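You operate a simulated robot arm through the tools that you are given. There is no shell and no other tool. Be economical: measure what you need, move in short steps, check, and stop when the job is done.

The job below is to be done with a simulated two-armed robot. You get a single attempt, and the scene is never put back.

Task
Gauge the gutter's fall and set the cam to make it 15 mm.
Fine: lay the gauge along the gutter floor, put it back after, then empty the blue jug into the gutter: none may stand; jug back.

It is judged by the outcome, as a careful person would: the job done as asked, and still so three seconds after it is handed in. It fails if anything else is knocked over, pushed out of place, dropped, spilled or broken.

Robot
Two 7-joint arms with two-finger parallel grippers on one trunk, on a base that drives. Base frame: it is fixed to the floor where the robot stands at the start and does not move with it; the origin is under the middle of the robot, x ahead of it, y to its left, z up. Lengths are in mm, angles in rad, forces in N, time in s.
The left shoulder is at the start at [70, 163, 1095], the right one opposite. With the tool pointing down near the work surface each hand reaches from about 340 to 860 mm from the robot's upright axis, wherever it stands, measured 20 degrees to its own side. Places, roughly: floor of the gutter [500, 0, 700]; gutter cam [400, -300, 600]; gutter [500, 100, 700]; fall gauge [500, -1250, 750]; blue jug [500, -1500, 750]. Payload 3.43 kg a hand.
Tool frame (each hand has its own): the origin (TCP) lies between the finger pads and is the grasp point; the fingertips stand 34 mm ahead of it; z points along the fingers, y is the line along which they close. The gripper opens to 128 mm. The fingers are 24 mm wide and 12 mm thick; the gripper's body (48 by 130 mm) begins 96 mm behind the TCP.
Orientation is that of the tool frame in the base frame, as a unit quaternion [w, x, y, z]. With the fingers straight down and closing along the base's y, the tool's x points along the base's -x, its y along +y and its z along -z.

Tools
- The arms move only by the tool play_rows. It takes "left_increments", "right_increments" or both (then of equal length, played together; a hand with none holds still); each is a list of rows, each a list of 7 numbers: the shift along the tool's x, y, z in m, then the turn, a rotation vector about the tool's x, y, z in rad, then the opening, from 0 (shut) to 1 (fully open). In form: [[x, y, z, rx, ry, rz, gripper], ...]. A call has 1 to 10 rows; each row shifts and turns the commanded pose from where the row before left it, along the tool's axes as they then stand. Rows are played at 5 a second. More than 50 mm and 0.15 rad between two rows, or a gripper value outside its range, and nothing of the call is played. Where a pose cannot be reached the arm comes as near as it can. A force on the tool above 40 N (or 10 N above the force at the start of the call, whichever is more), or a blocked arm, ends the call early, and 0.2 s more pass. Each finger travels about 153 mm/s and halts on what it meets, pressing with about 44 N; the grip force reading is that of the motor and also rises with nothing between the fingers. The clock runs only during rows and for 0.2 s after the last one: add rows that do not move to give the fingers time. The reply holds the time, the measured pose of the TCP, the force on the tool along the base axes, the opening and the grip force, in the units named above and with some noise.
- Cameras (640 x 400 px; columns grow to the right, rows downward): "scene" is now at [129.3, -23.4, 1306.8]; the picture's right is [-0.28, -0.96, 0.00], its down [-0.68, 0.20, -0.70] and it looks along [0.68, -0.20, -0.71] (base axes); focal length 214 px, centre (320, 200). "left" rides on the left gripper at [76, 11, -160] in its tool frame; the picture's right is [-0.15, 0.99, 0.00], its down [-0.88, -0.13, -0.46] and it looks along [-0.45, -0.07, 0.89] (tool axes); focal length 234 px, centre (320, 200). "right" rides on the right gripper at [76, -11, -160] in its tool frame; the picture's right is [0.15, 0.99, 0.00], its down [-0.88, 0.13, -0.46] and it looks along [-0.45, 0.07, 0.89] (tool axes); focal length 234 px, centre (320, 200). There is no depth. A picture from a camera that has moved, and an enlarged one, comes with that camera's place and axes in the base frame and with its lens.
- get_image(camera): a new picture of that camera. No time passes.
- raise_lower(by): slides the trunk up (or, below 0, down) by that many mm; the arms and the scene camera ride with it, the base frame stays. It gives what a move gives, with no picture.
- roll_base(legs): drives the robot by 1 to 6 legs, each [ahead, left, turn to the left] in mm, mm and rad, along the robot's own axes; the way and the turn of a leg run together, so that a leg with both is an arc; at most 1500 mm and 3.142 rad a leg. The arms and the cameras ride along, it lands a little off, and it stops where it bumps. It gives what a move gives.
- pan_tilt(pan, tilt): turns the head with the scene camera to pan (to the left, within 1.501 rad either way) and tilt (down, from -0.506 to 1.204), counted from straight ahead of the robot. It gives what a move gives.
- close_up(camera, box): a new picture of the part [left, top, right, bottom] of that camera's present view, enlarged. No time passes.
- sign_off(): hands the job in; it is judged then, once.

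Go step by step. Nothing tells you exact positions but the pictures and the camera data: compare them with the known pose of the tool, close in by small moves and look again before you grip or let go. The budget is 120 turns and 88 pictures, counting those below and the enlarged ones. Unless the task says otherwise, let go and move clear before handing in, and close with one line.

The tools are called after "Emit:" as a command line: name --argument value ..., lists and objects as JSON in quotes. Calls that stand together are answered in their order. play_rows: Moves the arms, as the interface text tells. Its arguments: {"type":"object","properties":{"left_increments":{"type":"array","items":{"type":"array","items":{"type":"number"}}},"right_increments":{"type":"array","items":{"type":"array","items":{"type":"number"}}}},"required":[]} The other tools are called the same way: raise_lower (by) slides the trunk up or down; roll_base (legs) drives the base; pan_tilt (pan, tilt) turns the head that bears the scene camera; get_image (camera) takes a picture; close_up (camera, box) takes an enlarged picture of a part of a camera's view; sign_off () hands the job in.

At the start:

```text
t: 0.0
left_ee_pos: [608.2, 110.9, 1082.1]
left_ee_rot: [0.0, 0.0, 1.0, 0.0]
left_contact_force: [0.3, -0.5, 0.3]
left_gripper_width: 128.3
left_grip_force: 0.2
right_ee_pos: [562.7, -459.7, 1115.5]
right_ee_rot: [0.0, 0.001, 1.0, -0.001]
right_contact_force: [-0.3, -0.7, -0.3]
right_gripper_width: 127.9
right_grip_force: 0.0
trunk travel left (down, up): [-575.0, 365.0]
robot x, y, heading: [-1.6, -2.8, -0.003]
head pan, tilt: [-0.29, 0.789]
```

scene: 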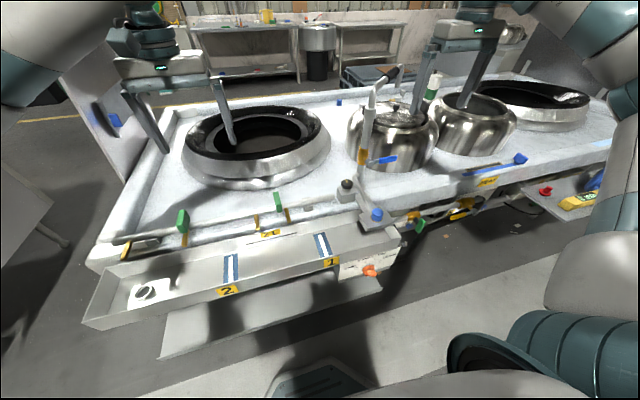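
right: 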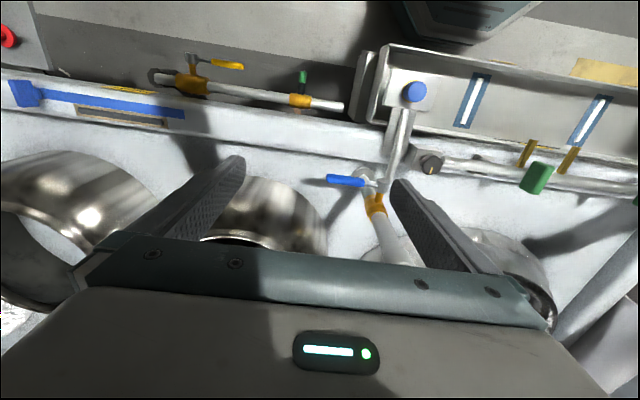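
left: 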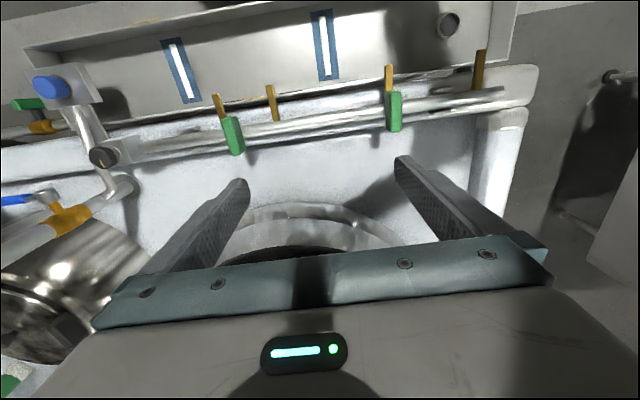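

I see the gutter in front of the robot with marks 1 and 2 and a drain at its left end, and an orange knob at the right below it, likely the cam. I'll look closer at these and then toward the gauge and jug on the right.

Emit:
close_up --camera "scene" --box '[300, 170, 460, 290]'

Emit:
close_up --camera "scene" --box '[80, 200, 400, 360]'

Emit:
pan_tilt --pan -1.2 --tilt 0.5

```text
3.33 times, centred on (380, 230) of scene
camera zoom: at [129.3, -23.4, 1306.8], right [-0.28, -0.96, 0.0], down [-0.68, 0.2, -0.7], along [0.68, -0.2, -0.71], focal length 715 px, centre (120, 100)
```

zoom: 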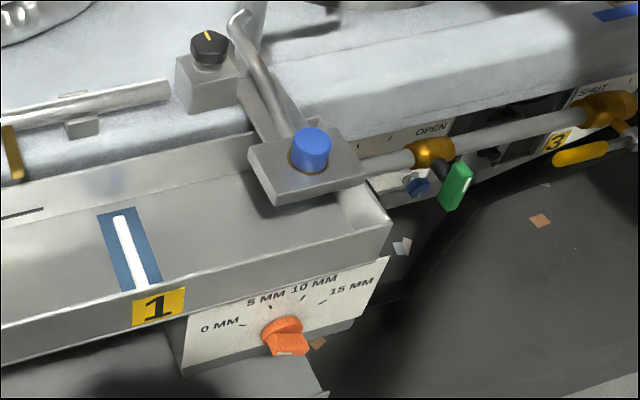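

```text
2.00 times, centred on (240, 280) of scene
camera zoom: at [129.3, -23.4, 1306.8], right [-0.28, -0.96, 0.0], down [-0.68, 0.2, -0.7], along [0.68, -0.2, -0.71], focal length 429 px, centre (480, 40)
```

zoom: 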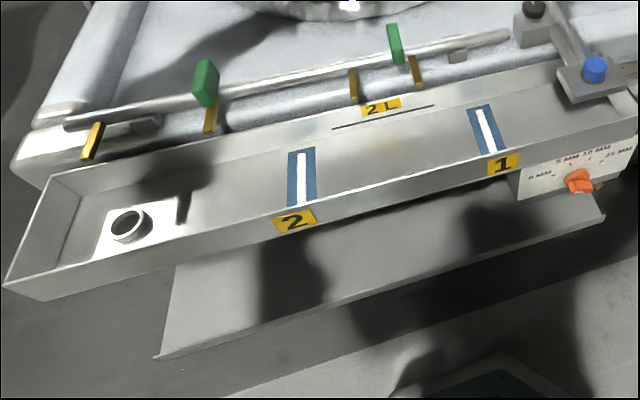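

```text
t: 1.2
left_ee_pos: [608.3, 111.2, 1081.7]
left_ee_rot: [0.0, 0.0, 1.0, 0.001]
left_contact_force: [0.0, 0.2, 0.3]
left_gripper_width: 128.0
left_grip_force: 0.2
right_ee_pos: [562.3, -459.8, 1115.6]
right_ee_rot: [0.0, 0.0, 1.0, 0.0]
right_contact_force: [0.7, 0.3, 0.3]
right_gripper_width: 128.1
right_grip_force: 0.0
trunk travel left (down, up): [-575.0, 365.0]
robot x, y, heading: [1.5, -0.5, -0.002]
head pan, tilt: [-1.201, 0.499]
```

The cam has a dial with 0/5/10/15 MM marks; the gutter has marks 1 and 2 and a standing drain collar. Now I look for the gauge and jug.

Emit:
get_image --camera "scene"

```text
82 pictures are left
camera scene: at [84.4, -85.1, 1331.9], right [-0.93, -0.36, 0.0], down [-0.17, 0.45, -0.88], along [0.32, -0.82, -0.48], focal length 214 px, centre (320, 200)
```

scene: 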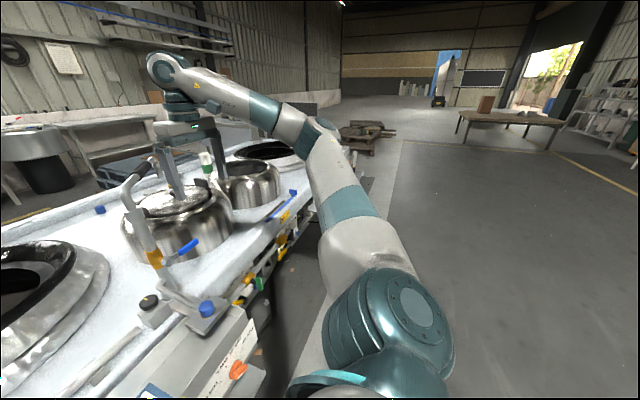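

The right arm hides that side. I back off and drive to the right to face the gauge and jug.

Emit:
roll_base --legs '[[-350, 0, 0], [0, -1300, 0]]'

Emit:
pan_tilt --pan 0 --tilt 0.6

Emit:
get_image --camera "scene"

```text
t: 9.7
left_ee_pos: [289.7, -1177.1, 1082.5]
left_ee_rot: [0.001, -0.025, 1.0, 0.0]
left_contact_force: [-0.1, 0.4, 0.1]
left_gripper_width: 128.2
left_grip_force: 0.0
right_ee_pos: [273.3, -1749.8, 1115.5]
right_ee_rot: [0.0, -0.025, 1.0, 0.0]
right_contact_force: [0.4, 0.4, -1.0]
right_gripper_width: 127.7
right_grip_force: 0.1
trunk travel left (down, up): [-575.0, 365.0]
robot x, y, heading: [-308.3, -1315.4, 0.045]
head pan, tilt: [-1.201, 0.499]
```

```text
t: 11.1
left_ee_pos: [290.5, -1176.4, 1082.5]
left_ee_rot: [0.0, -0.025, 1.0, 0.0]
left_contact_force: [0.1, -0.1, 0.0]
left_gripper_width: 128.1
left_grip_force: 0.1
right_ee_pos: [273.2, -1749.0, 1116.1]
right_ee_rot: [0.0, -0.025, 1.0, 0.001]
right_contact_force: [-0.6, -0.1, -0.5]
right_gripper_width: 128.3
right_grip_force: 0.0
trunk travel left (down, up): [-575.0, 365.0]
robot x, y, heading: [-308.6, -1317.4, 0.054]
head pan, tilt: [0.0, 0.6]
```

```text
81 pictures are left
camera scene: at [-171.3, -1311.2, 1322.8], right [0.05, -1.0, 0.0], down [-0.56, -0.03, -0.82], along [0.82, 0.04, -0.57], focal length 214 px, centre (320, 200)
```

scene: 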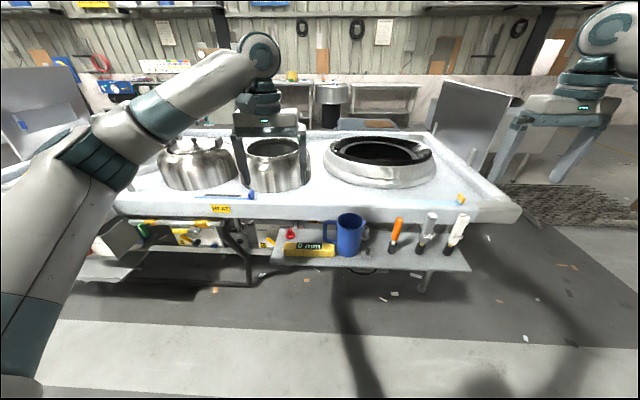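

The shelf ahead holds a yellow gauge with a display and the blue jug, among upright tools. I zoom in.

Emit:
close_up --camera "scene" --box '[260, 190, 480, 290]'

Emit:
close_up --camera "scene" --box '[265, 205, 375, 275]'

```text
2.91 times, centred on (370, 240) of scene
camera zoom: at [-171.3, -1311.2, 1322.8], right [0.05, -1.0, 0.0], down [-0.56, -0.03, -0.82], along [0.82, 0.04, -0.57], focal length 624 px, centre (174, 84)
```

zoom: 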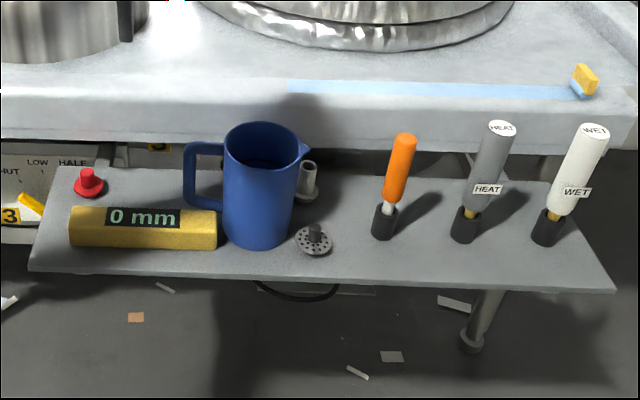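

```text
5.71 times, centred on (320, 240) of scene
camera zoom: at [-171.3, -1311.2, 1322.8], right [0.05, -1.0, 0.0], down [-0.56, -0.03, -0.82], along [0.82, 0.04, -0.57], focal length 1226 px, centre (320, -29)
```

zoom: 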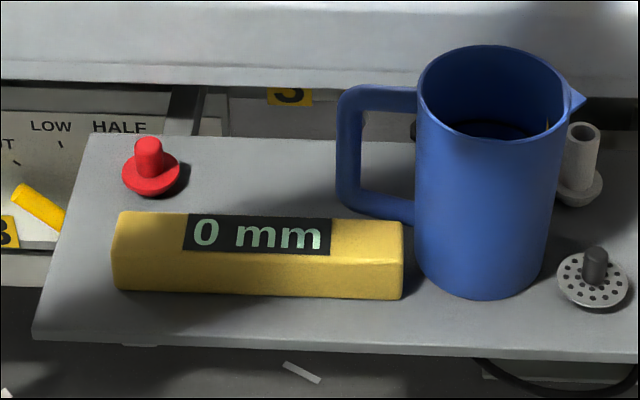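

I take the left hand's view to triangulate the gauge and jug.

Emit:
get_image --camera "left"

Emit:
get_image --camera "right"

```text
78 pictures are left
camera left: at [215.6, -1168.4, 1242.1], right [0.1, 1.0, 0.0], down [0.89, -0.09, 0.46], along [0.45, -0.04, -0.89], focal length 234 px, centre (320, 200)
```

left: 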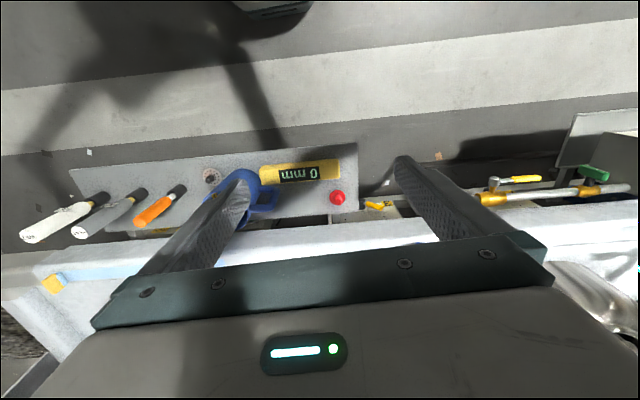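

```text
77 pictures are left
camera right: at [198.4, -1765.2, 1275.5], right [-0.2, 0.98, 0.0], down [0.87, 0.17, 0.46], along [0.45, 0.09, -0.89], focal length 234 px, centre (320, 200)
```

right: 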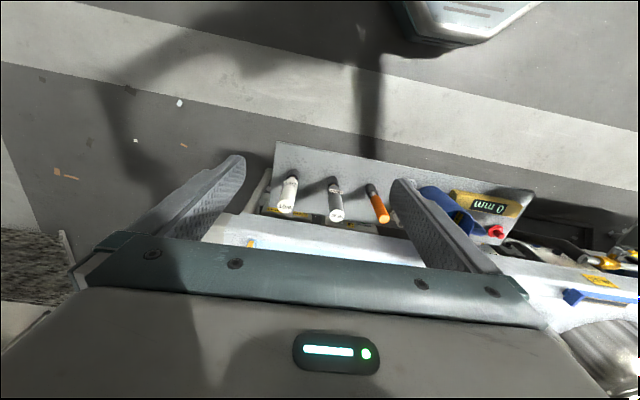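

Triangulation puts the gauge at about (416, -1240, 676), roughly 200 mm long, lying along y. I drive a bit closer, straighten the heading, and turn the left hand to close along x.

Emit:
roll_base --legs '[[130, -90, -0.052]]'

Emit:
play_rows --left_increments '[[0, 0, 0, 0, 0, 0.15, 1], [0, 0, 0, 0, 0, 0.15, 1], [0, 0, 0, 0, 0, 0.15, 1], [0, 0, 0, 0, 0, 0.15, 1], [0, 0, 0, 0, 0, 0.15, 1], [0, 0, 0, 0, 0, 0.15, 1], [0, 0, 0, 0, 0, 0.15, 1], [0, 0, 0, 0, 0, 0.15, 1], [0, 0, 0, 0, 0, 0.15, 1], [0, 0, 0, 0, 0, 0.15, 1]]'

```text
t: 12.5
left_ee_pos: [432.1, -1294.3, 1082.7]
left_ee_rot: [0.0, 0.0, 1.0, 0.0]
left_contact_force: [-0.2, 0.6, -0.2]
left_gripper_width: 127.9
left_grip_force: 0.1
right_ee_pos: [384.1, -1865.8, 1115.6]
right_ee_rot: [0.0, 0.002, 1.0, 0.0]
right_contact_force: [0.0, -0.9, -1.0]
right_gripper_width: 128.1
right_grip_force: 0.0
trunk travel left (down, up): [-575.0, 365.0]
robot x, y, heading: [-176.5, -1402.1, -0.006]
head pan, tilt: [0.0, 0.6]
```

```text
t: 14.7
left_ee_pos: [431.7, -1295.3, 1081.9]
left_ee_rot: [0.0, 0.683, 0.73, -0.001]
left_contact_force: [0.1, 0.6, 0.0]
left_gripper_width: 128.0
left_grip_force: 0.1
right_ee_pos: [383.8, -1865.7, 1116.1]
right_ee_rot: [0.001, 0.002, 1.0, 0.0]
right_contact_force: [-0.1, 0.6, -0.6]
right_gripper_width: 127.8
right_grip_force: 0.0
trunk travel left (down, up): [-575.0, 365.0]
robot x, y, heading: [-175.7, -1406.5, -0.005]
head pan, tilt: [0.0, 0.6]
```

The hand now closes almost along x. I finish the turn, set it above the gauge's estimated place, and look.

Emit:
play_rows --left_increments '[[0.0, 0.0, 0.0, 0, 0, 0.069, 1], [0.03, -0.01, 0.04, 0, 0, 0, 1], [0.025, -0.006, 0.04, 0, 0, 0, 1], [0, 0, 0.04, 0, 0, 0, 1], [0, 0, 0.04, 0, 0, 0, 0.75], [0, 0, 0, 0, 0, 0, 0.75]]'

Emit:
get_image --camera "left"

Emit:
get_image --camera "scene"

```text
refused: row 2 steps farther than a row can; nothing moved
```

```text
76 pictures are left
camera left: at [438.7, -1217.2, 1242.1], right [1.0, -0.08, 0.0], down [-0.07, -0.89, 0.46], along [-0.04, -0.45, -0.89], focal length 234 px, centre (320, 200)
```

left: 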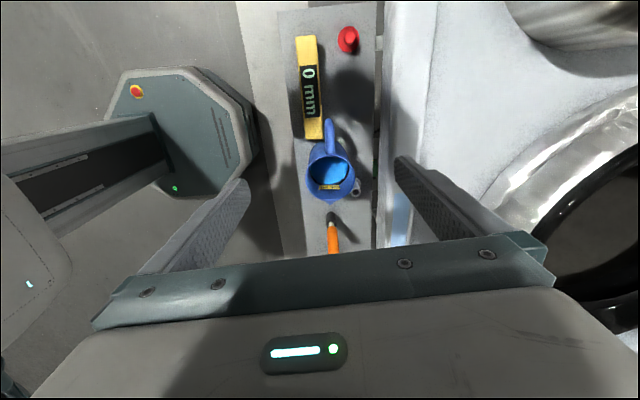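

```text
75 pictures are left
camera scene: at [-37.3, -1404.2, 1322.8], right [0.0, -1.0, 0.0], down [-0.57, 0.0, -0.82], along [0.82, 0.0, -0.57], focal length 214 px, centre (320, 200)
```

scene: 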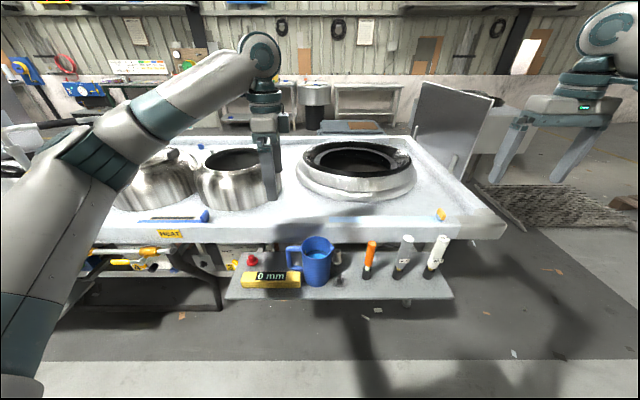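

The gauge is along y with its centre at about (415, -1235), its right end near the jug's handle. I move above it and look closer.

Emit:
play_rows --left_increments '[[0, 0, 0, 0, 0, 0.069, 1], [0.03, -0.01, 0.03, 0, 0, 0, 1], [0.029, -0.007, 0.03, 0, 0, 0, 1], [0, 0, 0.048, 0, 0, 0, 0.8], [0, 0, 0.048, 0, 0, 0, 0.6], [0, 0, 0.048, 0, 0, 0, 0.6], [0, 0, 0.048, 0, 0, 0, 0.6], [0, 0, 0, 0, 0, 0, 0.6]]'

Emit:
get_image --camera "left"

Emit:
close_up --camera "scene" --box '[220, 200, 380, 300]'

```text
t: 16.5
left_ee_pos: [412.6, -1235.5, 830.3]
left_ee_rot: [-0.001, 0.707, 0.707, 0.0]
left_contact_force: [0.3, 0.0, -0.1]
left_gripper_width: 76.8
left_grip_force: 0.0
right_ee_pos: [382.4, -1864.9, 1116.7]
right_ee_rot: [0.001, 0.003, 1.0, -0.001]
right_contact_force: [0.0, 0.2, -0.7]
right_gripper_width: 128.1
right_grip_force: 0.1
trunk travel left (down, up): [-575.0, 365.0]
robot x, y, heading: [-178.4, -1403.1, -0.004]
head pan, tilt: [0.0, 0.6]
```

```text
74 pictures are left
camera left: at [424.3, -1157.9, 990.0], right [0.99, -0.15, 0.0], down [-0.13, -0.88, 0.46], along [-0.07, -0.45, -0.89], focal length 234 px, centre (320, 200)
```

left: 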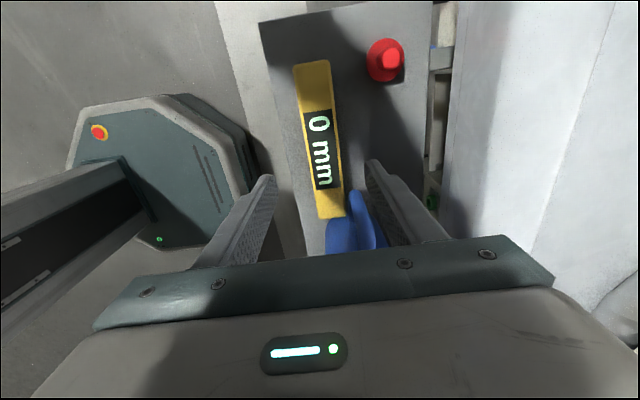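

```text
4.00 times, centred on (300, 250) of scene
camera zoom: at [-37.7, -1404.4, 1322.9], right [0.0, -1.0, 0.0], down [-0.56, 0.0, -0.83], along [0.83, 0.0, -0.56], focal length 858 px, centre (400, 0)
```

zoom: 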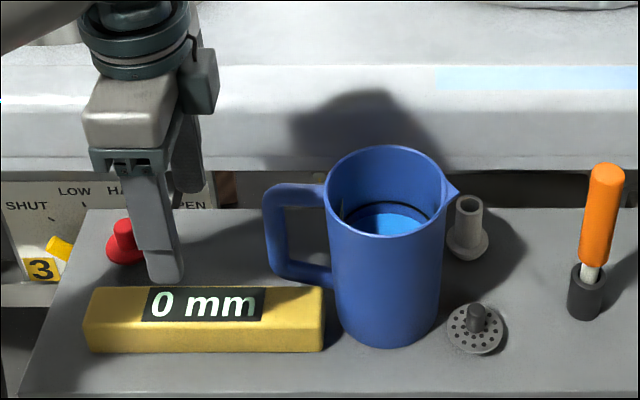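

The gauge's top is at about z = 700 and the hand is centred on it. I descend to TCP z ≈ 712 and close on the upper part.

Emit:
play_rows --left_increments '[[0, 0.002, 0.045, 0, 0, 0, 0.6], [0, 0, 0.045, 0, 0, 0, 0.6], [0, 0, 0.028, 0, 0, 0, 0.6], [0, 0, 0, 0, 0, 0, 0.6], [0, 0, 0, 0, 0, 0, 0.2], [0, 0, 0, 0, 0, 0, 0.2], [0, 0, 0, 0, 0, 0, 0.2]]'

Emit:
get_image --camera "left"

```text
t: 18.1
left_ee_pos: [416.0, -1234.5, 711.3]
left_ee_rot: [-0.001, 0.707, 0.707, 0.0]
left_contact_force: [0.3, 0.2, 0.0]
left_gripper_width: 41.4
left_grip_force: 43.9
right_ee_pos: [383.4, -1865.5, 1116.6]
right_ee_rot: [0.0, 0.001, 1.0, 0.0]
right_contact_force: [-0.7, -0.7, -0.2]
right_gripper_width: 127.8
right_grip_force: 0.1
trunk travel left (down, up): [-575.0, 365.0]
robot x, y, heading: [-178.5, -1403.5, -0.005]
head pan, tilt: [0.0, 0.6]
```

```text
72 pictures are left
camera left: at [427.4, -1158.4, 871.3], right [0.99, -0.15, 0.0], down [-0.13, -0.88, 0.46], along [-0.07, -0.45, -0.89], focal length 234 px, centre (320, 200)
```

left: 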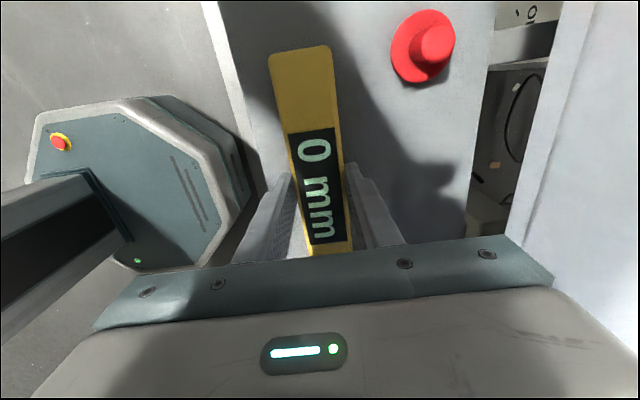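

The gauge is gripped (41 mm, 44 N). I lift it straight up.

Emit:
play_rows --left_increments '[[0, 0, -0.02, 0, 0, 0, 0.2], [0, 0, -0.04, 0, 0, 0, 0.2], [0, 0, -0.048, 0, 0, 0, 0.2], [0, 0, -0.048, 0, 0, 0, 0.2], [0, 0, -0.048, 0, 0, 0, 0.2], [0, 0, -0.048, 0, 0, 0, 0.2]]'

Emit:
get_image --camera "scene"

```text
t: 19.5
left_ee_pos: [411.8, -1233.5, 964.7]
left_ee_rot: [0.0, 0.707, 0.707, 0.0]
left_contact_force: [0.3, -0.3, -1.7]
left_gripper_width: 41.2
left_grip_force: 43.8
right_ee_pos: [382.0, -1866.1, 1117.4]
right_ee_rot: [0.001, 0.001, 1.0, 0.0]
right_contact_force: [-0.6, -0.4, -0.5]
right_gripper_width: 128.2
right_grip_force: 0.1
trunk travel left (down, up): [-575.0, 365.0]
robot x, y, heading: [-178.5, -1402.8, -0.004]
head pan, tilt: [0.0, 0.6]
```

```text
71 pictures are left
camera scene: at [-38.3, -1404.5, 1322.8], right [0.0, -1.0, 0.0], down [-0.56, 0.0, -0.83], along [0.83, 0.0, -0.56], focal length 214 px, centre (320, 200)
```

scene: 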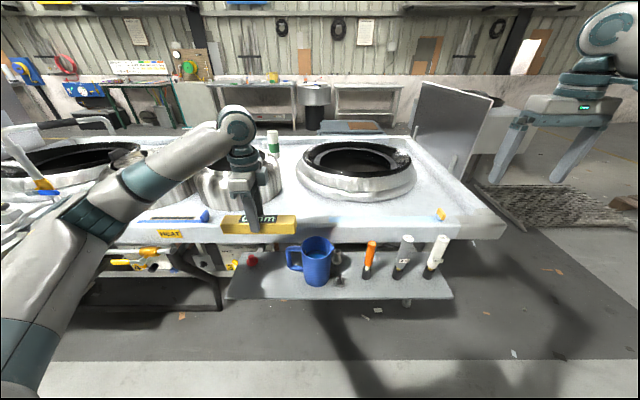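

The gauge is up and clear. I back off and drive left to the gutter.

Emit:
roll_base --legs '[[-150, 0, 0], [0, 1230, 0]]'

Emit:
pan_tilt --pan 0 --tilt 0.75

Emit:
get_image --camera "scene"

```text
t: 26.7
left_ee_pos: [250.7, 11.9, 965.1]
left_ee_rot: [0.0, 0.7, 0.715, 0.001]
left_contact_force: [1.0, -0.1, -1.4]
left_gripper_width: 41.3
left_grip_force: 44.2
right_ee_pos: [233.7, -618.7, 1114.7]
right_ee_rot: [0.001, -0.01, 1.0, 0.0]
right_contact_force: [-0.2, 0.5, 0.3]
right_gripper_width: 127.9
right_grip_force: 0.1
trunk travel left (down, up): [-575.0, 365.0]
robot x, y, heading: [-336.6, -170.2, 0.021]
head pan, tilt: [0.0, 0.6]
```

```text
t: 27.4
left_ee_pos: [250.7, 13.2, 964.2]
left_ee_rot: [0.0, 0.7, 0.714, 0.0]
left_contact_force: [-0.2, -0.7, -1.8]
left_gripper_width: 41.4
left_grip_force: 44.3
right_ee_pos: [233.4, -618.9, 1115.7]
right_ee_rot: [0.001, -0.008, 1.0, 0.001]
right_contact_force: [-0.4, 0.0, -0.5]
right_gripper_width: 127.8
right_grip_force: 0.0
trunk travel left (down, up): [-575.0, 365.0]
robot x, y, heading: [-335.4, -167.7, 0.015]
head pan, tilt: [0.0, 0.75]
```

```text
70 pictures are left
camera scene: at [-201.9, -167.5, 1310.0], right [0.02, -1.0, 0.0], down [-0.68, -0.01, -0.73], along [0.73, 0.01, -0.68], focal length 214 px, centre (320, 200)
```

scene: 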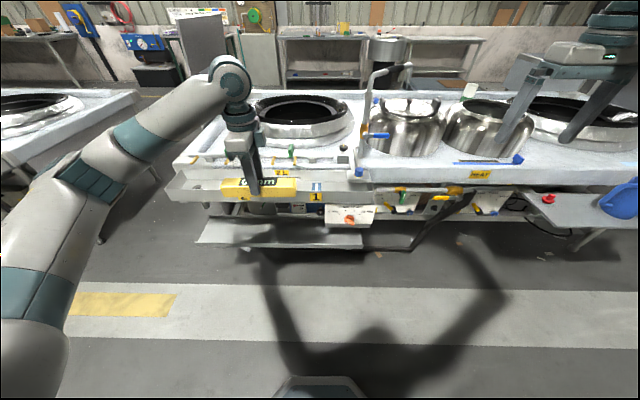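

I drive ahead over the gutter, with the gauge well above it, and look.

Emit:
roll_base --legs '[[235, -5, -0.017]]'

Emit:
get_image --camera "left"

Emit:
get_image --camera "scene"

```text
t: 29.2
left_ee_pos: [486.7, 1.0, 964.2]
left_ee_rot: [0.0, 0.705, 0.709, 0.0]
left_contact_force: [-0.2, 0.5, -1.9]
left_gripper_width: 41.0
left_grip_force: 43.4
right_ee_pos: [460.6, -630.1, 1116.1]
right_ee_rot: [0.0, -0.001, 1.0, 0.001]
right_contact_force: [0.0, 0.6, 0.0]
right_gripper_width: 128.0
right_grip_force: 0.0
trunk travel left (down, up): [-575.0, 365.0]
robot x, y, heading: [-100.2, -169.5, 0.001]
head pan, tilt: [0.0, 0.75]
```

```text
69 pictures are left
camera left: at [498.5, 77.3, 1123.2], right [0.99, -0.14, 0.0], down [-0.13, -0.88, 0.46], along [-0.06, -0.45, -0.89], focal length 234 px, centre (320, 200)
```

left: 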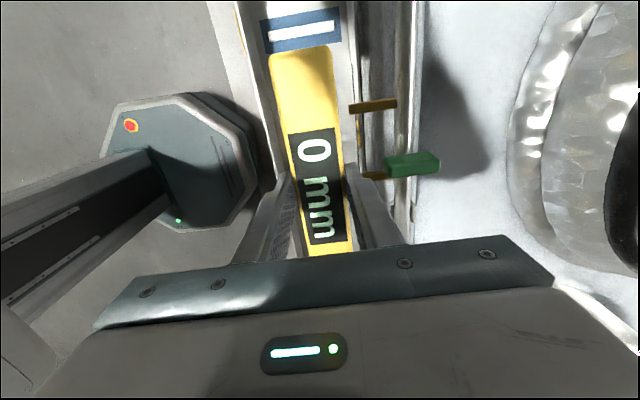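

```text
68 pictures are left
camera scene: at [31.4, -172.1, 1309.9], right [0.0, -1.0, 0.0], down [-0.68, 0.0, -0.73], along [0.73, 0.0, -0.68], focal length 214 px, centre (320, 200)
```

scene: 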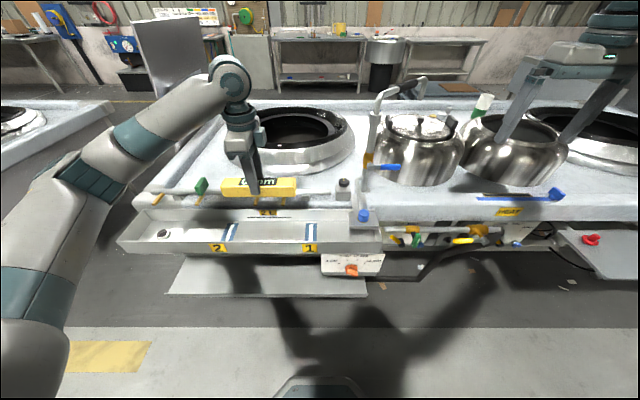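

I look closer at the gutter for clearance from the brass spouts.

Emit:
close_up --camera "scene" --box '[110, 160, 400, 300]'

Emit:
close_up --camera "left" --box '[220, 0, 460, 150]'

```text
2.21 times, centred on (255, 230) of scene
camera zoom: at [31.4, -172.1, 1309.9], right [0.0, -1.0, 0.0], down [-0.68, 0.0, -0.73], along [0.73, 0.0, -0.68], focal length 473 px, centre (463, 134)
```

zoom: 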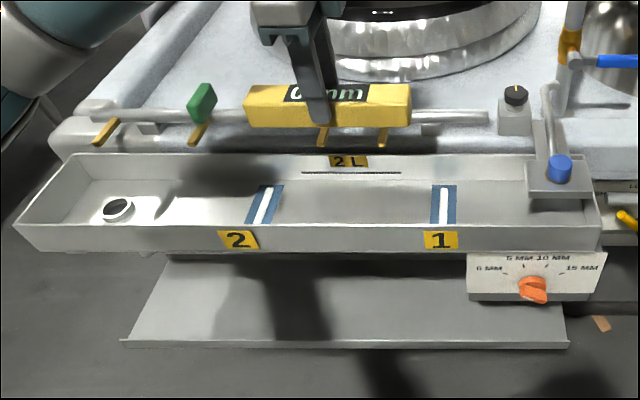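

```text
2.67 times, centred on (340, 75) of left
camera zoom: at [498.5, 77.3, 1123.2], right [0.99, -0.14, 0.0], down [-0.13, -0.88, 0.46], along [-0.06, -0.45, -0.89], focal length 624 px, centre (267, 533)
```

zoom: 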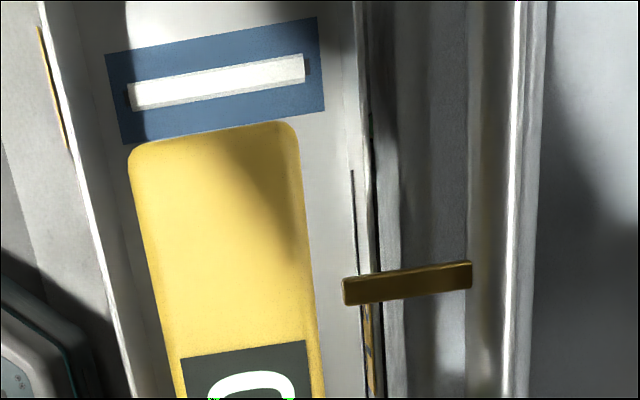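

I centre the gauge at x ≈ 503 and lower it to just above the gutter, then look.

Emit:
play_rows --left_increments '[[0, 0.016, 0.03, 0, 0, 0.005, 0.2], [0, 0, 0.04, 0, 0, 0, 0.2], [0, 0, 0.04, 0, 0, 0, 0.2], [0, 0, 0.04, 0, 0, 0, 0.2], [0, 0, 0, 0, 0, 0, 0.2]]'

Emit:
get_image --camera "left"

Emit:
close_up --camera "scene" --box '[110, 160, 400, 300]'

```text
t: 30.4
left_ee_pos: [499.4, 0.2, 815.7]
left_ee_rot: [0.0, 0.707, 0.707, 0.001]
left_contact_force: [-0.4, 0.5, -1.9]
left_gripper_width: 41.4
left_grip_force: 44.2
right_ee_pos: [460.2, -630.7, 1116.0]
right_ee_rot: [0.0, -0.001, 1.0, 0.0]
right_contact_force: [-0.3, -0.5, -0.5]
right_gripper_width: 128.1
right_grip_force: 0.1
trunk travel left (down, up): [-575.0, 365.0]
robot x, y, heading: [-103.9, -171.5, -0.007]
head pan, tilt: [0.0, 0.75]
```

```text
65 pictures are left
camera left: at [511.3, 77.4, 975.9], right [0.99, -0.15, 0.0], down [-0.13, -0.88, 0.46], along [-0.07, -0.45, -0.89], focal length 234 px, centre (320, 200)
```

left: 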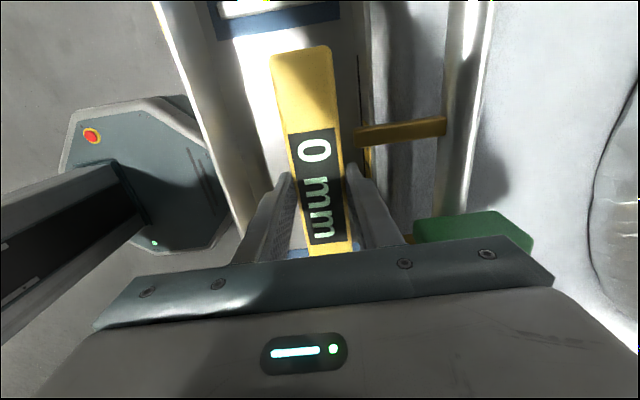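

```text
2.21 times, centred on (255, 230) of scene
camera zoom: at [30.5, -172.4, 1310.0], right [0.0, -1.0, 0.0], down [-0.68, 0.0, -0.73], along [0.73, 0.0, -0.68], focal length 473 px, centre (463, 134)
```

zoom: 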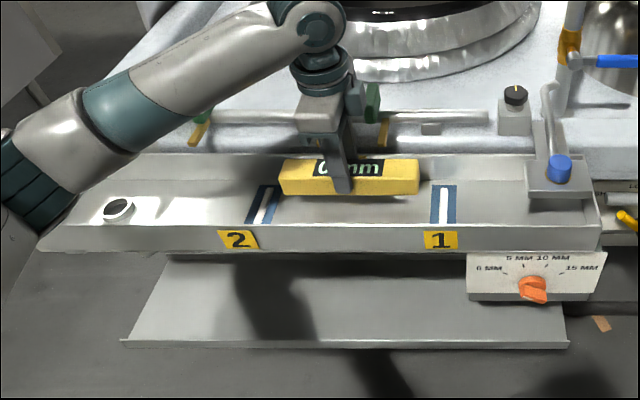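

The gutter floor seems to be between z 700 and 730, so I lower in small steps watching the force.

Emit:
play_rows --left_increments '[[0, -0.003, 0.015, 0, 0, 0, 0.2], [0, 0, 0.01, 0, 0, 0, 0.2], [0, 0, 0, 0, 0, 0, 0.2]]'

Emit:
close_up --camera "scene" --box '[200, 180, 360, 280]'

```text
t: 31.2
left_ee_pos: [497.8, -0.6, 790.2]
left_ee_rot: [-0.001, 0.707, 0.708, 0.0]
left_contact_force: [0.5, -0.6, -1.6]
left_gripper_width: 41.2
left_grip_force: 44.5
right_ee_pos: [459.7, -629.7, 1116.3]
right_ee_rot: [0.0, -0.002, 1.0, 0.0]
right_contact_force: [1.3, 0.0, -0.2]
right_gripper_width: 127.9
right_grip_force: 0.1
trunk travel left (down, up): [-575.0, 365.0]
robot x, y, heading: [-101.9, -176.5, 0.002]
head pan, tilt: [0.0, 0.75]
```

```text
4.00 times, centred on (280, 230) of scene
camera zoom: at [30.9, -172.1, 1309.9], right [0.0, -1.0, 0.0], down [-0.68, 0.0, -0.73], along [0.73, 0.0, -0.68], focal length 858 px, centre (480, 80)
```

zoom: 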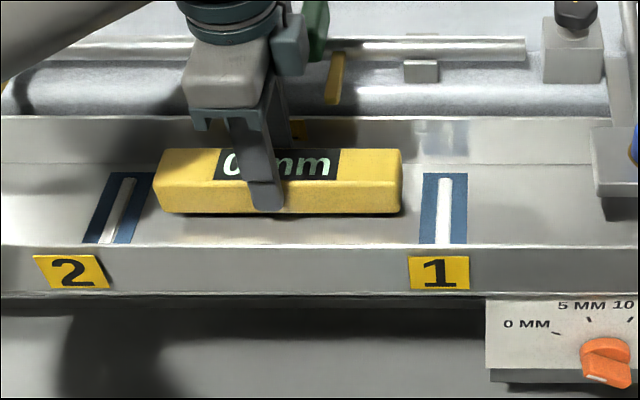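

Still above the floor; I go on in small steps.

Emit:
play_rows --left_increments '[[0, 0, 0.006, 0, 0, 0, 0.2], [0, 0, 0.006, 0, 0, 0, 0.2], [0, 0, 0.005, 0, 0, 0, 0.2], [0, 0, 0, 0, 0, 0, 0.2]]'

Emit:
close_up --camera "scene" --box '[200, 180, 360, 280]'

```text
t: 32.2
left_ee_pos: [498.3, 0.7, 775.2]
left_ee_rot: [0.003, 0.707, 0.707, 0.001]
left_contact_force: [1.3, 0.8, 29.2]
left_gripper_width: 41.6
left_grip_force: 43.9
right_ee_pos: [457.7, -632.4, 1117.5]
right_ee_rot: [0.001, -0.002, 1.0, 0.001]
right_contact_force: [0.4, 0.3, 0.2]
right_gripper_width: 127.9
right_grip_force: 0.0
trunk travel left (down, up): [-575.0, 365.0]
robot x, y, heading: [-102.2, -173.1, 0.003]
head pan, tilt: [0.0, 0.75]
```

```text
4.00 times, centred on (280, 230) of scene
camera zoom: at [27.9, -173.0, 1310.7], right [0.0, -1.0, 0.0], down [-0.68, 0.0, -0.73], along [0.73, 0.0, -0.68], focal length 858 px, centre (480, 80)
```

zoom: 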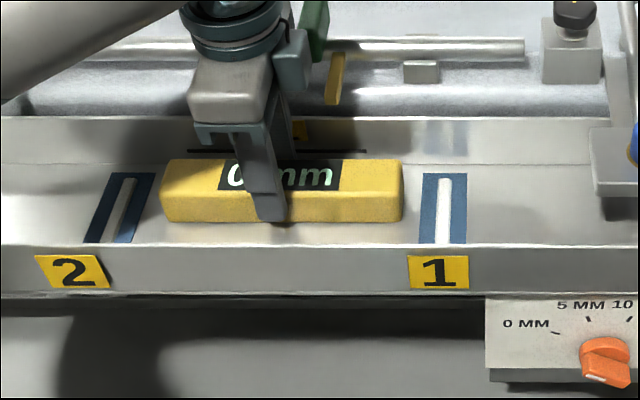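

The gauge is on the floor (29 N). I ease up 2 mm and open just a little, then rise.

Emit:
play_rows --left_increments '[[0, 0, -0.002, 0, 0, 0, 0.2], [0, 0, 0, 0, 0, 0, 0.43], [0, 0, 0, 0, 0, 0, 0.43], [0, 0, -0.02, 0, 0, 0, 0.43], [0, 0, -0.04, 0, 0, 0, 0.43], [0, 0, -0.045, 0, 0, 0, 0.43], [0, 0, -0.045, 0, 0, 0, 0.43], [0, 0, 0, 0, 0, 0, 0.43]]'

Emit:
get_image --camera "left"

Emit:
close_up --camera "scene" --box '[200, 180, 360, 280]'

```text
t: 34.0
left_ee_pos: [500.1, -0.5, 922.5]
left_ee_rot: [-0.001, 0.706, 0.708, -0.001]
left_contact_force: [1.2, 0.4, 1.0]
left_gripper_width: 55.0
left_grip_force: 0.1
right_ee_pos: [459.5, -631.7, 1116.0]
right_ee_rot: [-0.001, -0.002, 1.0, 0.001]
right_contact_force: [0.0, -0.3, 0.5]
right_gripper_width: 127.8
right_grip_force: 0.1
trunk travel left (down, up): [-575.0, 365.0]
robot x, y, heading: [-99.7, -173.5, -0.0]
head pan, tilt: [0.0, 0.75]
```

```text
61 pictures are left
camera left: at [510.9, 76.3, 1082.9], right [0.99, -0.15, 0.0], down [-0.13, -0.88, 0.46], along [-0.07, -0.45, -0.89], focal length 234 px, centre (320, 200)
```

left: 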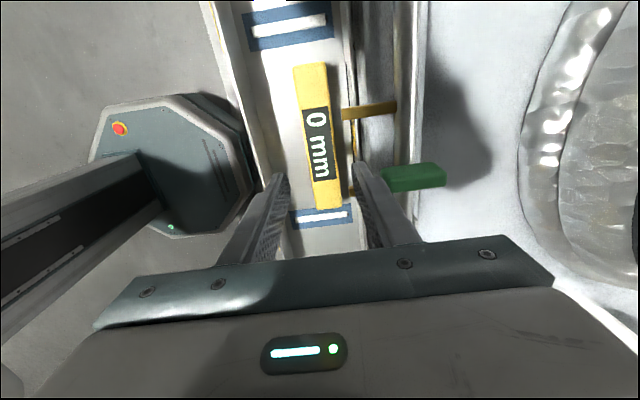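

```text
4.00 times, centred on (280, 230) of scene
camera zoom: at [31.4, -171.8, 1309.8], right [0.0, -1.0, 0.0], down [-0.68, 0.0, -0.73], along [0.73, 0.0, -0.68], focal length 858 px, centre (480, 80)
```

zoom: 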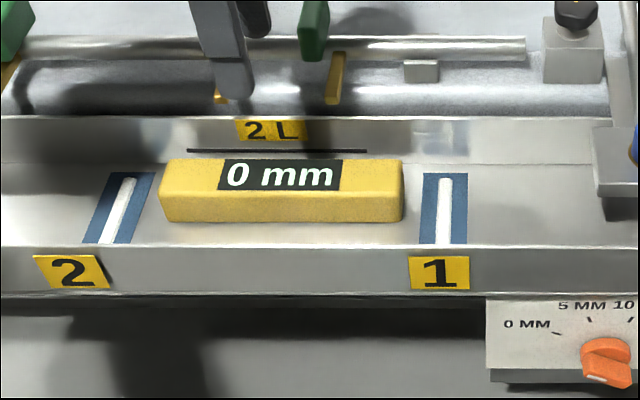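

The gauge reads 0 mm lying free on the floor. Now I inspect the cam closely and the drain.

Emit:
close_up --camera "scene" --box '[315, 245, 395, 295]'

Emit:
close_up --camera "scene" --box '[110, 200, 240, 280]'

```text
8.00 times, centred on (355, 270) of scene
camera zoom: at [31.4, -171.8, 1309.8], right [0.0, -1.0, 0.0], down [-0.68, 0.0, -0.73], along [0.73, 0.0, -0.68], focal length 1716 px, centre (40, -360)
```

zoom: 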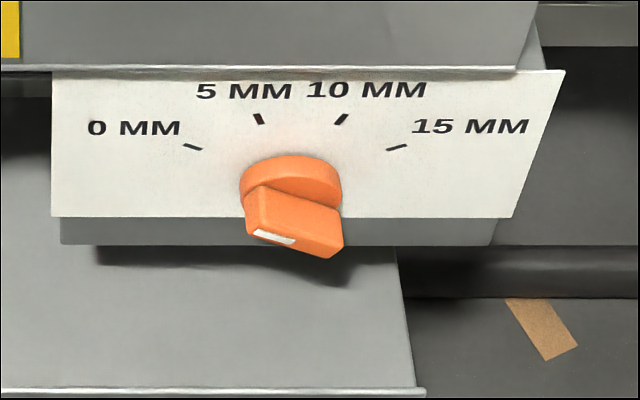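

```text
4.92 times, centred on (175, 240) of scene
camera zoom: at [31.4, -171.8, 1309.8], right [0.0, -1.0, 0.0], down [-0.68, 0.0, -0.73], along [0.73, 0.0, -0.68], focal length 1056 px, centre (1034, 3)
```

zoom: 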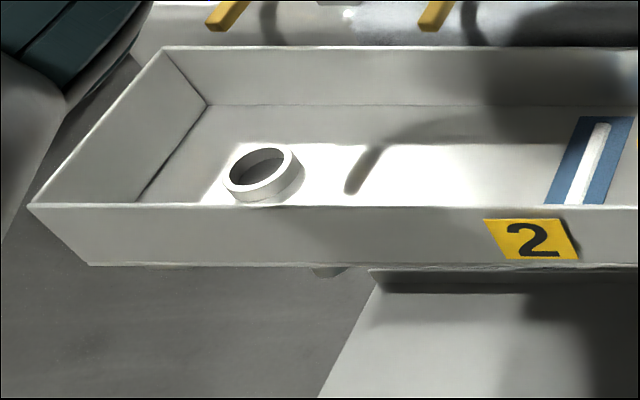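

The fall is 0 mm and the knob's white pointer stands at 0 MM, at the left. I back off a little and bring the right hand to point forward for turning the cam.

Emit:
roll_base --legs '[[-150, 0, 0]]'

Emit:
play_rows --right_increments '[[0, 0, 0.02, 0, -0.145, 0, 0.6], [0, 0, 0.02, 0, -0.145, 0, 0.6], [0, 0, 0.02, 0, -0.145, 0, 0.6], [0, 0, 0, 0, -0.145, 0, 0.6], [0, 0, 0, 0, -0.145, 0, 0.6], [0, 0, 0, 0, -0.145, 0, 0.6], [0, 0, 0, 0, -0.145, 0, 0.6], [0, 0, 0, 0, -0.145, 0, 0.6], [0, 0, 0, 0, -0.145, 0, 0.6], [0, 0, 0, 0, -0.145, 0, 0.6]]'

```text
t: 35.3
left_ee_pos: [350.3, 0.3, 923.3]
left_ee_rot: [0.0, 0.705, 0.709, 0.0]
left_contact_force: [0.3, 0.5, 0.3]
left_gripper_width: 55.1
left_grip_force: 0.1
right_ee_pos: [313.5, -629.5, 1114.7]
right_ee_rot: [0.0, -0.003, 1.0, 0.0]
right_contact_force: [0.2, -0.3, -0.3]
right_gripper_width: 127.9
right_grip_force: 0.0
trunk travel left (down, up): [-575.0, 365.0]
robot x, y, heading: [-246.2, -173.6, 0.006]
head pan, tilt: [0.0, 0.75]
```

```text
t: 37.5
left_ee_pos: [350.6, -1.5, 923.8]
left_ee_rot: [-0.001, 0.705, 0.709, 0.001]
left_contact_force: [-0.3, -0.1, -0.1]
left_gripper_width: 55.3
left_grip_force: 0.0
right_ee_pos: [314.6, -641.8, 1033.6]
right_ee_rot: [0.617, 0.003, 0.787, -0.008]
right_contact_force: [0.7, 0.2, 4.1]
right_gripper_width: 77.0
right_grip_force: 0.0
right hand out of reach, approached as far as the arm can: row 10
trunk travel left (down, up): [-575.0, 365.0]
robot x, y, heading: [-252.6, -173.1, 0.001]
head pan, tilt: [0.0, 0.75]
```

The pitch limit is met up here; I bring the hand lower and inward, where it should be easier.

Emit:
play_rows --right_increments '[[0.036, 0.03, 0.009, 0, 0, 0, 0.6], [0.036, 0.03, 0.009, 0, 0, 0, 0.6], [0.036, 0.03, 0.009, 0, 0, 0, 0.6], [0.036, 0.03, 0.009, 0, 0, 0, 0.6], [0.036, 0.03, 0.009, 0, 0, 0, 0.6], [0.036, 0.03, 0.009, 0, 0, 0, 0.6], [0.036, 0.03, 0.009, 0, 0, 0, 0.6], [0.036, 0.03, 0.009, 0, 0, 0, 0.6]]'

```text
t: 39.3
left_ee_pos: [351.2, 1.6, 923.2]
left_ee_rot: [0.0, 0.706, 0.708, 0.0]
left_contact_force: [0.2, 0.6, 0.5]
left_gripper_width: 55.2
left_grip_force: 0.1
right_ee_pos: [335.3, -512.3, 824.6]
right_ee_rot: [0.637, -0.05, 0.769, 0.007]
right_contact_force: [-0.4, 0.8, 0.6]
right_gripper_width: 76.6
right_grip_force: 0.0
right hand out of reach, approached as far as the arm can: row 1, 5, 6, 7, 8
trunk travel left (down, up): [-575.0, 365.0]
robot x, y, heading: [-252.2, -177.1, 0.009]
head pan, tilt: [0.0, 0.75]
```

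The high shoulder limits the wrist. I raise the left hand clear and then lower the trunk.

Emit:
play_rows --left_increments '[[0, 0, -0.045, 0, 0, 0, 0.43], [0, 0, -0.045, 0, 0, 0, 0.43], [0, 0, -0.045, 0, 0, 0, 0.43], [0, 0, -0.045, 0, 0, 0, 0.43], [0, 0, -0.045, 0, 0, 0, 0.43], [0, 0, -0.045, 0, 0, 0, 0.43]]'

Emit:
raise_lower --by -150

```text
t: 40.7
left_ee_pos: [349.0, -0.6, 1194.9]
left_ee_rot: [-0.001, 0.706, 0.709, 0.0]
left_contact_force: [0.3, 0.7, -0.6]
left_gripper_width: 55.0
left_grip_force: 0.1
right_ee_pos: [334.1, -513.7, 825.0]
right_ee_rot: [0.639, -0.049, 0.768, 0.007]
right_contact_force: [0.3, 0.0, 0.1]
right_gripper_width: 76.8
right_grip_force: 0.1
trunk travel left (down, up): [-575.0, 365.0]
robot x, y, heading: [-251.3, -173.0, 0.002]
head pan, tilt: [0.0, 0.75]
```

```text
t: 42.5
left_ee_pos: [350.0, 0.4, 1044.6]
left_ee_rot: [-0.001, 0.706, 0.708, 0.0]
left_contact_force: [0.5, 0.5, -0.8]
left_gripper_width: 55.1
left_grip_force: 0.1
right_ee_pos: [335.4, -512.0, 674.1]
right_ee_rot: [0.638, -0.049, 0.768, 0.007]
right_contact_force: [-0.2, -0.1, -0.1]
right_gripper_width: 76.6
right_grip_force: 0.2
trunk travel left (down, up): [-425.0, 515.0]
robot x, y, heading: [-248.2, -171.0, 0.007]
head pan, tilt: [0.0, 0.75]
```

I lift the right hand relative to the trunk and lower the trunk more.

Emit:
play_rows --right_increments '[[-0.034, 0, -0.017, 0, 0, 0, 0.6], [-0.034, 0, -0.017, 0, 0, 0, 0.6], [-0.034, 0, -0.017, 0, 0, 0, 0.6], [-0.034, 0, -0.017, 0, 0, 0, 0.6]]'

Emit:
raise_lower --by -150

Emit:
get_image --camera "scene"

```text
t: 43.5
left_ee_pos: [349.2, 1.1, 1043.2]
left_ee_rot: [0.0, 0.706, 0.709, 0.001]
left_contact_force: [-0.2, -0.6, -0.3]
left_gripper_width: 55.0
left_grip_force: 0.0
right_ee_pos: [323.5, -522.3, 810.6]
right_ee_rot: [0.638, -0.048, 0.769, 0.006]
right_contact_force: [0.1, 0.4, -0.5]
right_gripper_width: 76.8
right_grip_force: 0.1
right hand out of reach, approached as far as the arm can: row 3, 4
trunk travel left (down, up): [-425.0, 515.0]
robot x, y, heading: [-255.3, -172.1, 0.002]
head pan, tilt: [0.0, 0.75]
```

```text
t: 45.2
left_ee_pos: [349.3, 0.3, 894.2]
left_ee_rot: [0.0, 0.706, 0.709, 0.001]
left_contact_force: [-0.3, 0.1, -0.3]
left_gripper_width: 54.9
left_grip_force: 0.1
right_ee_pos: [321.5, -522.8, 660.4]
right_ee_rot: [0.638, -0.05, 0.768, 0.008]
right_contact_force: [0.7, 0.3, -0.3]
right_gripper_width: 77.0
right_grip_force: 0.0
trunk travel left (down, up): [-275.0, 665.0]
robot x, y, heading: [-248.4, -173.1, 0.007]
head pan, tilt: [0.0, 0.75]
```

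```text
57 pictures are left
camera scene: at [-116.5, -172.3, 1010.0], right [0.0, -1.0, 0.0], down [-0.68, 0.0, -0.73], along [0.73, 0.0, -0.68], focal length 214 px, centre (320, 200)
```

scene: 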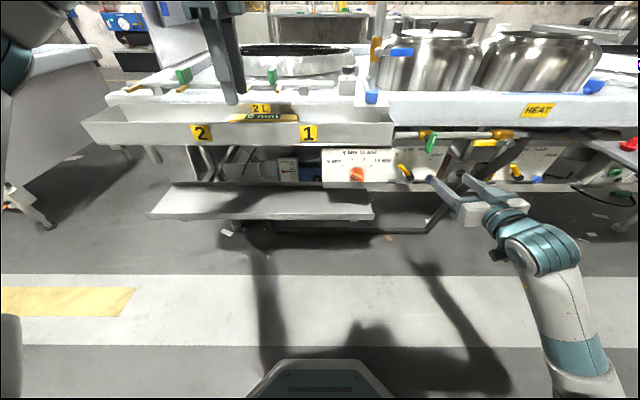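

The trunk is low and the knob's dial is visible. I step the right hand inward and finish the pitch.

Emit:
play_rows --right_increments '[[0, 0, -0.03, 0, 0, 0, 0.6], [0, 0.04, 0, 0, 0, 0, 0.6], [0, 0.045, 0, 0, -0.06, 0, 0.6], [0, 0.045, 0, 0, -0.06, 0, 0.6], [0, 0.045, 0, 0, -0.05, 0, 0.6], [0, 0.03, 0, 0, 0, 0, 0.6]]'

```text
t: 46.6
left_ee_pos: [350.4, 0.5, 894.4]
left_ee_rot: [0.0, 0.706, 0.708, 0.0]
left_contact_force: [-0.4, -0.3, -0.4]
left_gripper_width: 54.7
left_grip_force: 0.0
right_ee_pos: [327.0, -467.2, 658.7]
right_ee_rot: [0.699, -0.055, 0.713, 0.024]
right_contact_force: [0.4, -0.2, 1.0]
right_gripper_width: 76.7
right_grip_force: 0.0
right hand out of reach, approached as far as the arm can: row 1, 2, 3, 4, 5, 6
trunk travel left (down, up): [-275.0, 665.0]
robot x, y, heading: [-249.6, -172.4, 0.002]
head pan, tilt: [0.0, 0.75]
```

The wrist wants more distance; I back the base 200 mm and try again.

Emit:
roll_base --legs '[[-200, 0, 0]]'

Emit:
play_rows --right_increments '[[0, 0, 0.045, 0, 0, 0, 0.6], [0, 0, 0.045, 0, 0, 0, 0.6], [0, 0.03, 0.03, 0, 0, 0, 0.6], [0, 0.045, 0, 0, 0, 0, 0.6], [0, 0.045, 0, 0, 0, 0, 0.6], [0, 0.045, 0, 0, 0, 0, 0.6]]'

```text
t: 48.2
left_ee_pos: [156.3, -1.9, 895.5]
left_ee_rot: [0.0, 0.707, 0.707, 0.0]
left_contact_force: [0.4, -1.6, 0.1]
left_gripper_width: 54.8
left_grip_force: 0.0
right_ee_pos: [131.1, -468.0, 660.0]
right_ee_rot: [0.699, -0.054, 0.713, 0.023]
right_contact_force: [0.2, 0.4, 0.8]
right_gripper_width: 76.6
right_grip_force: 0.0
trunk travel left (down, up): [-275.0, 665.0]
robot x, y, heading: [-444.1, -177.0, 0.005]
head pan, tilt: [0.0, 0.75]
```

```text
t: 49.6
left_ee_pos: [154.6, -2.8, 893.8]
left_ee_rot: [0.0, 0.707, 0.708, 0.0]
left_contact_force: [-0.5, 0.3, -0.5]
left_gripper_width: 54.9
left_grip_force: 0.1
right_ee_pos: [242.8, -463.5, 654.5]
right_ee_rot: [0.696, -0.062, 0.714, 0.035]
right_contact_force: [-0.7, -1.1, 0.5]
right_gripper_width: 76.9
right_grip_force: 0.0
right hand out of reach, approached as far as the arm can: row 1, 2, 3, 4, 5, 6
trunk travel left (down, up): [-275.0, 665.0]
robot x, y, heading: [-446.6, -170.5, 0.006]
head pan, tilt: [0.0, 0.75]
```

The arm likes rel. y ≈ -290; I can place the base accordingly. First I test whether the roll I need is reachable here.

Emit:
play_rows --right_increments '[[0, -0.045, 0, 0, 0, 0, 0.6], [0, -0.045, 0, 0, 0, 0, 0.6], [0, -0.045, 0, 0, 0, -0.15, 0.6], [0, 0, 0, 0, 0, -0.15, 0.6], [0, 0, 0, 0, 0, -0.15, 0.6], [0, 0, 0, 0, 0, -0.15, 0.6], [0, 0, 0, 0, 0, -0.15, 0.6], [0, 0, 0, 0, 0, -0.15, 0.6], [0, 0, 0, 0, 0, -0.15, 0.6]]'

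```text
t: 51.6
left_ee_pos: [153.6, -1.3, 895.3]
left_ee_rot: [0.001, 0.707, 0.707, 0.001]
left_contact_force: [0.4, 0.6, -1.0]
left_gripper_width: 54.9
left_grip_force: 0.1
right_ee_pos: [227.6, -702.9, 729.0]
right_ee_rot: [0.618, -0.395, 0.613, -0.294]
right_contact_force: [0.2, -0.2, -0.1]
right_gripper_width: 76.9
right_grip_force: 0.1
right hand out of reach, approached as far as the arm can: row 6, 7, 8, 9
trunk travel left (down, up): [-275.0, 665.0]
robot x, y, heading: [-446.9, -175.5, 0.001]
head pan, tilt: [0.0, 0.75]
```

Negative roll hits a limit; I test positive roll instead, returning inward.

Emit:
play_rows --right_increments '[[0, 0, 0, 0, 0, 0.15, 0.6], [0, 0, 0, 0, 0, 0.15, 0.6], [0, 0, 0, 0, 0, 0.15, 0.6], [0, 0, 0, 0, 0, 0.15, 0.6], [0, 0, 0, 0, 0, 0.15, 0.6], [0, 0, 0, 0, 0, 0.15, 0.6], [0, 0, 0, 0, 0, 0.15, 0.6], [0, 0, 0, 0, 0, 0.15, 0.6], [0, 0, 0, 0, 0, 0.15, 0.6], [0, 0, 0, 0, 0, 0.15, 0.6]]'

Emit:
play_rows --right_increments '[[0, 0, 0, 0, 0, 0.15, 0.6], [0, 0, 0, 0, 0, 0.15, 0.6], [0, 0, 0, 0, 0, 0.15, 0.6], [0, 0, 0, 0, 0, 0.15, 0.6], [0, 0, 0, 0, 0, 0.15, 0.6], [0, 0, 0, 0, 0, 0.15, 0.6]]'

```text
t: 53.8
left_ee_pos: [155.7, -2.1, 893.9]
left_ee_rot: [0.0, 0.707, 0.707, 0.001]
left_contact_force: [-0.3, 0.1, 0.1]
left_gripper_width: 54.9
left_grip_force: 0.1
right_ee_pos: [229.4, -702.7, 727.9]
right_ee_rot: [0.662, 0.127, 0.711, 0.202]
right_contact_force: [-0.8, -0.4, 0.2]
right_gripper_width: 76.8
right_grip_force: 0.0
trunk travel left (down, up): [-275.0, 665.0]
robot x, y, heading: [-445.5, -170.2, 0.0]
head pan, tilt: [0.0, 0.75]
```

```text
t: 55.2
left_ee_pos: [155.4, -3.0, 894.0]
left_ee_rot: [-0.001, 0.707, 0.707, 0.0]
left_contact_force: [-0.8, -0.7, -0.1]
left_gripper_width: 55.0
left_grip_force: 0.0
right_ee_pos: [229.0, -704.1, 727.3]
right_ee_rot: [0.509, 0.424, 0.585, 0.468]
right_contact_force: [1.0, -0.1, -0.3]
right_gripper_width: 77.0
right_grip_force: 0.1
trunk travel left (down, up): [-275.0, 665.0]
robot x, y, heading: [-444.3, -170.5, 0.002]
head pan, tilt: [0.0, 0.75]
```

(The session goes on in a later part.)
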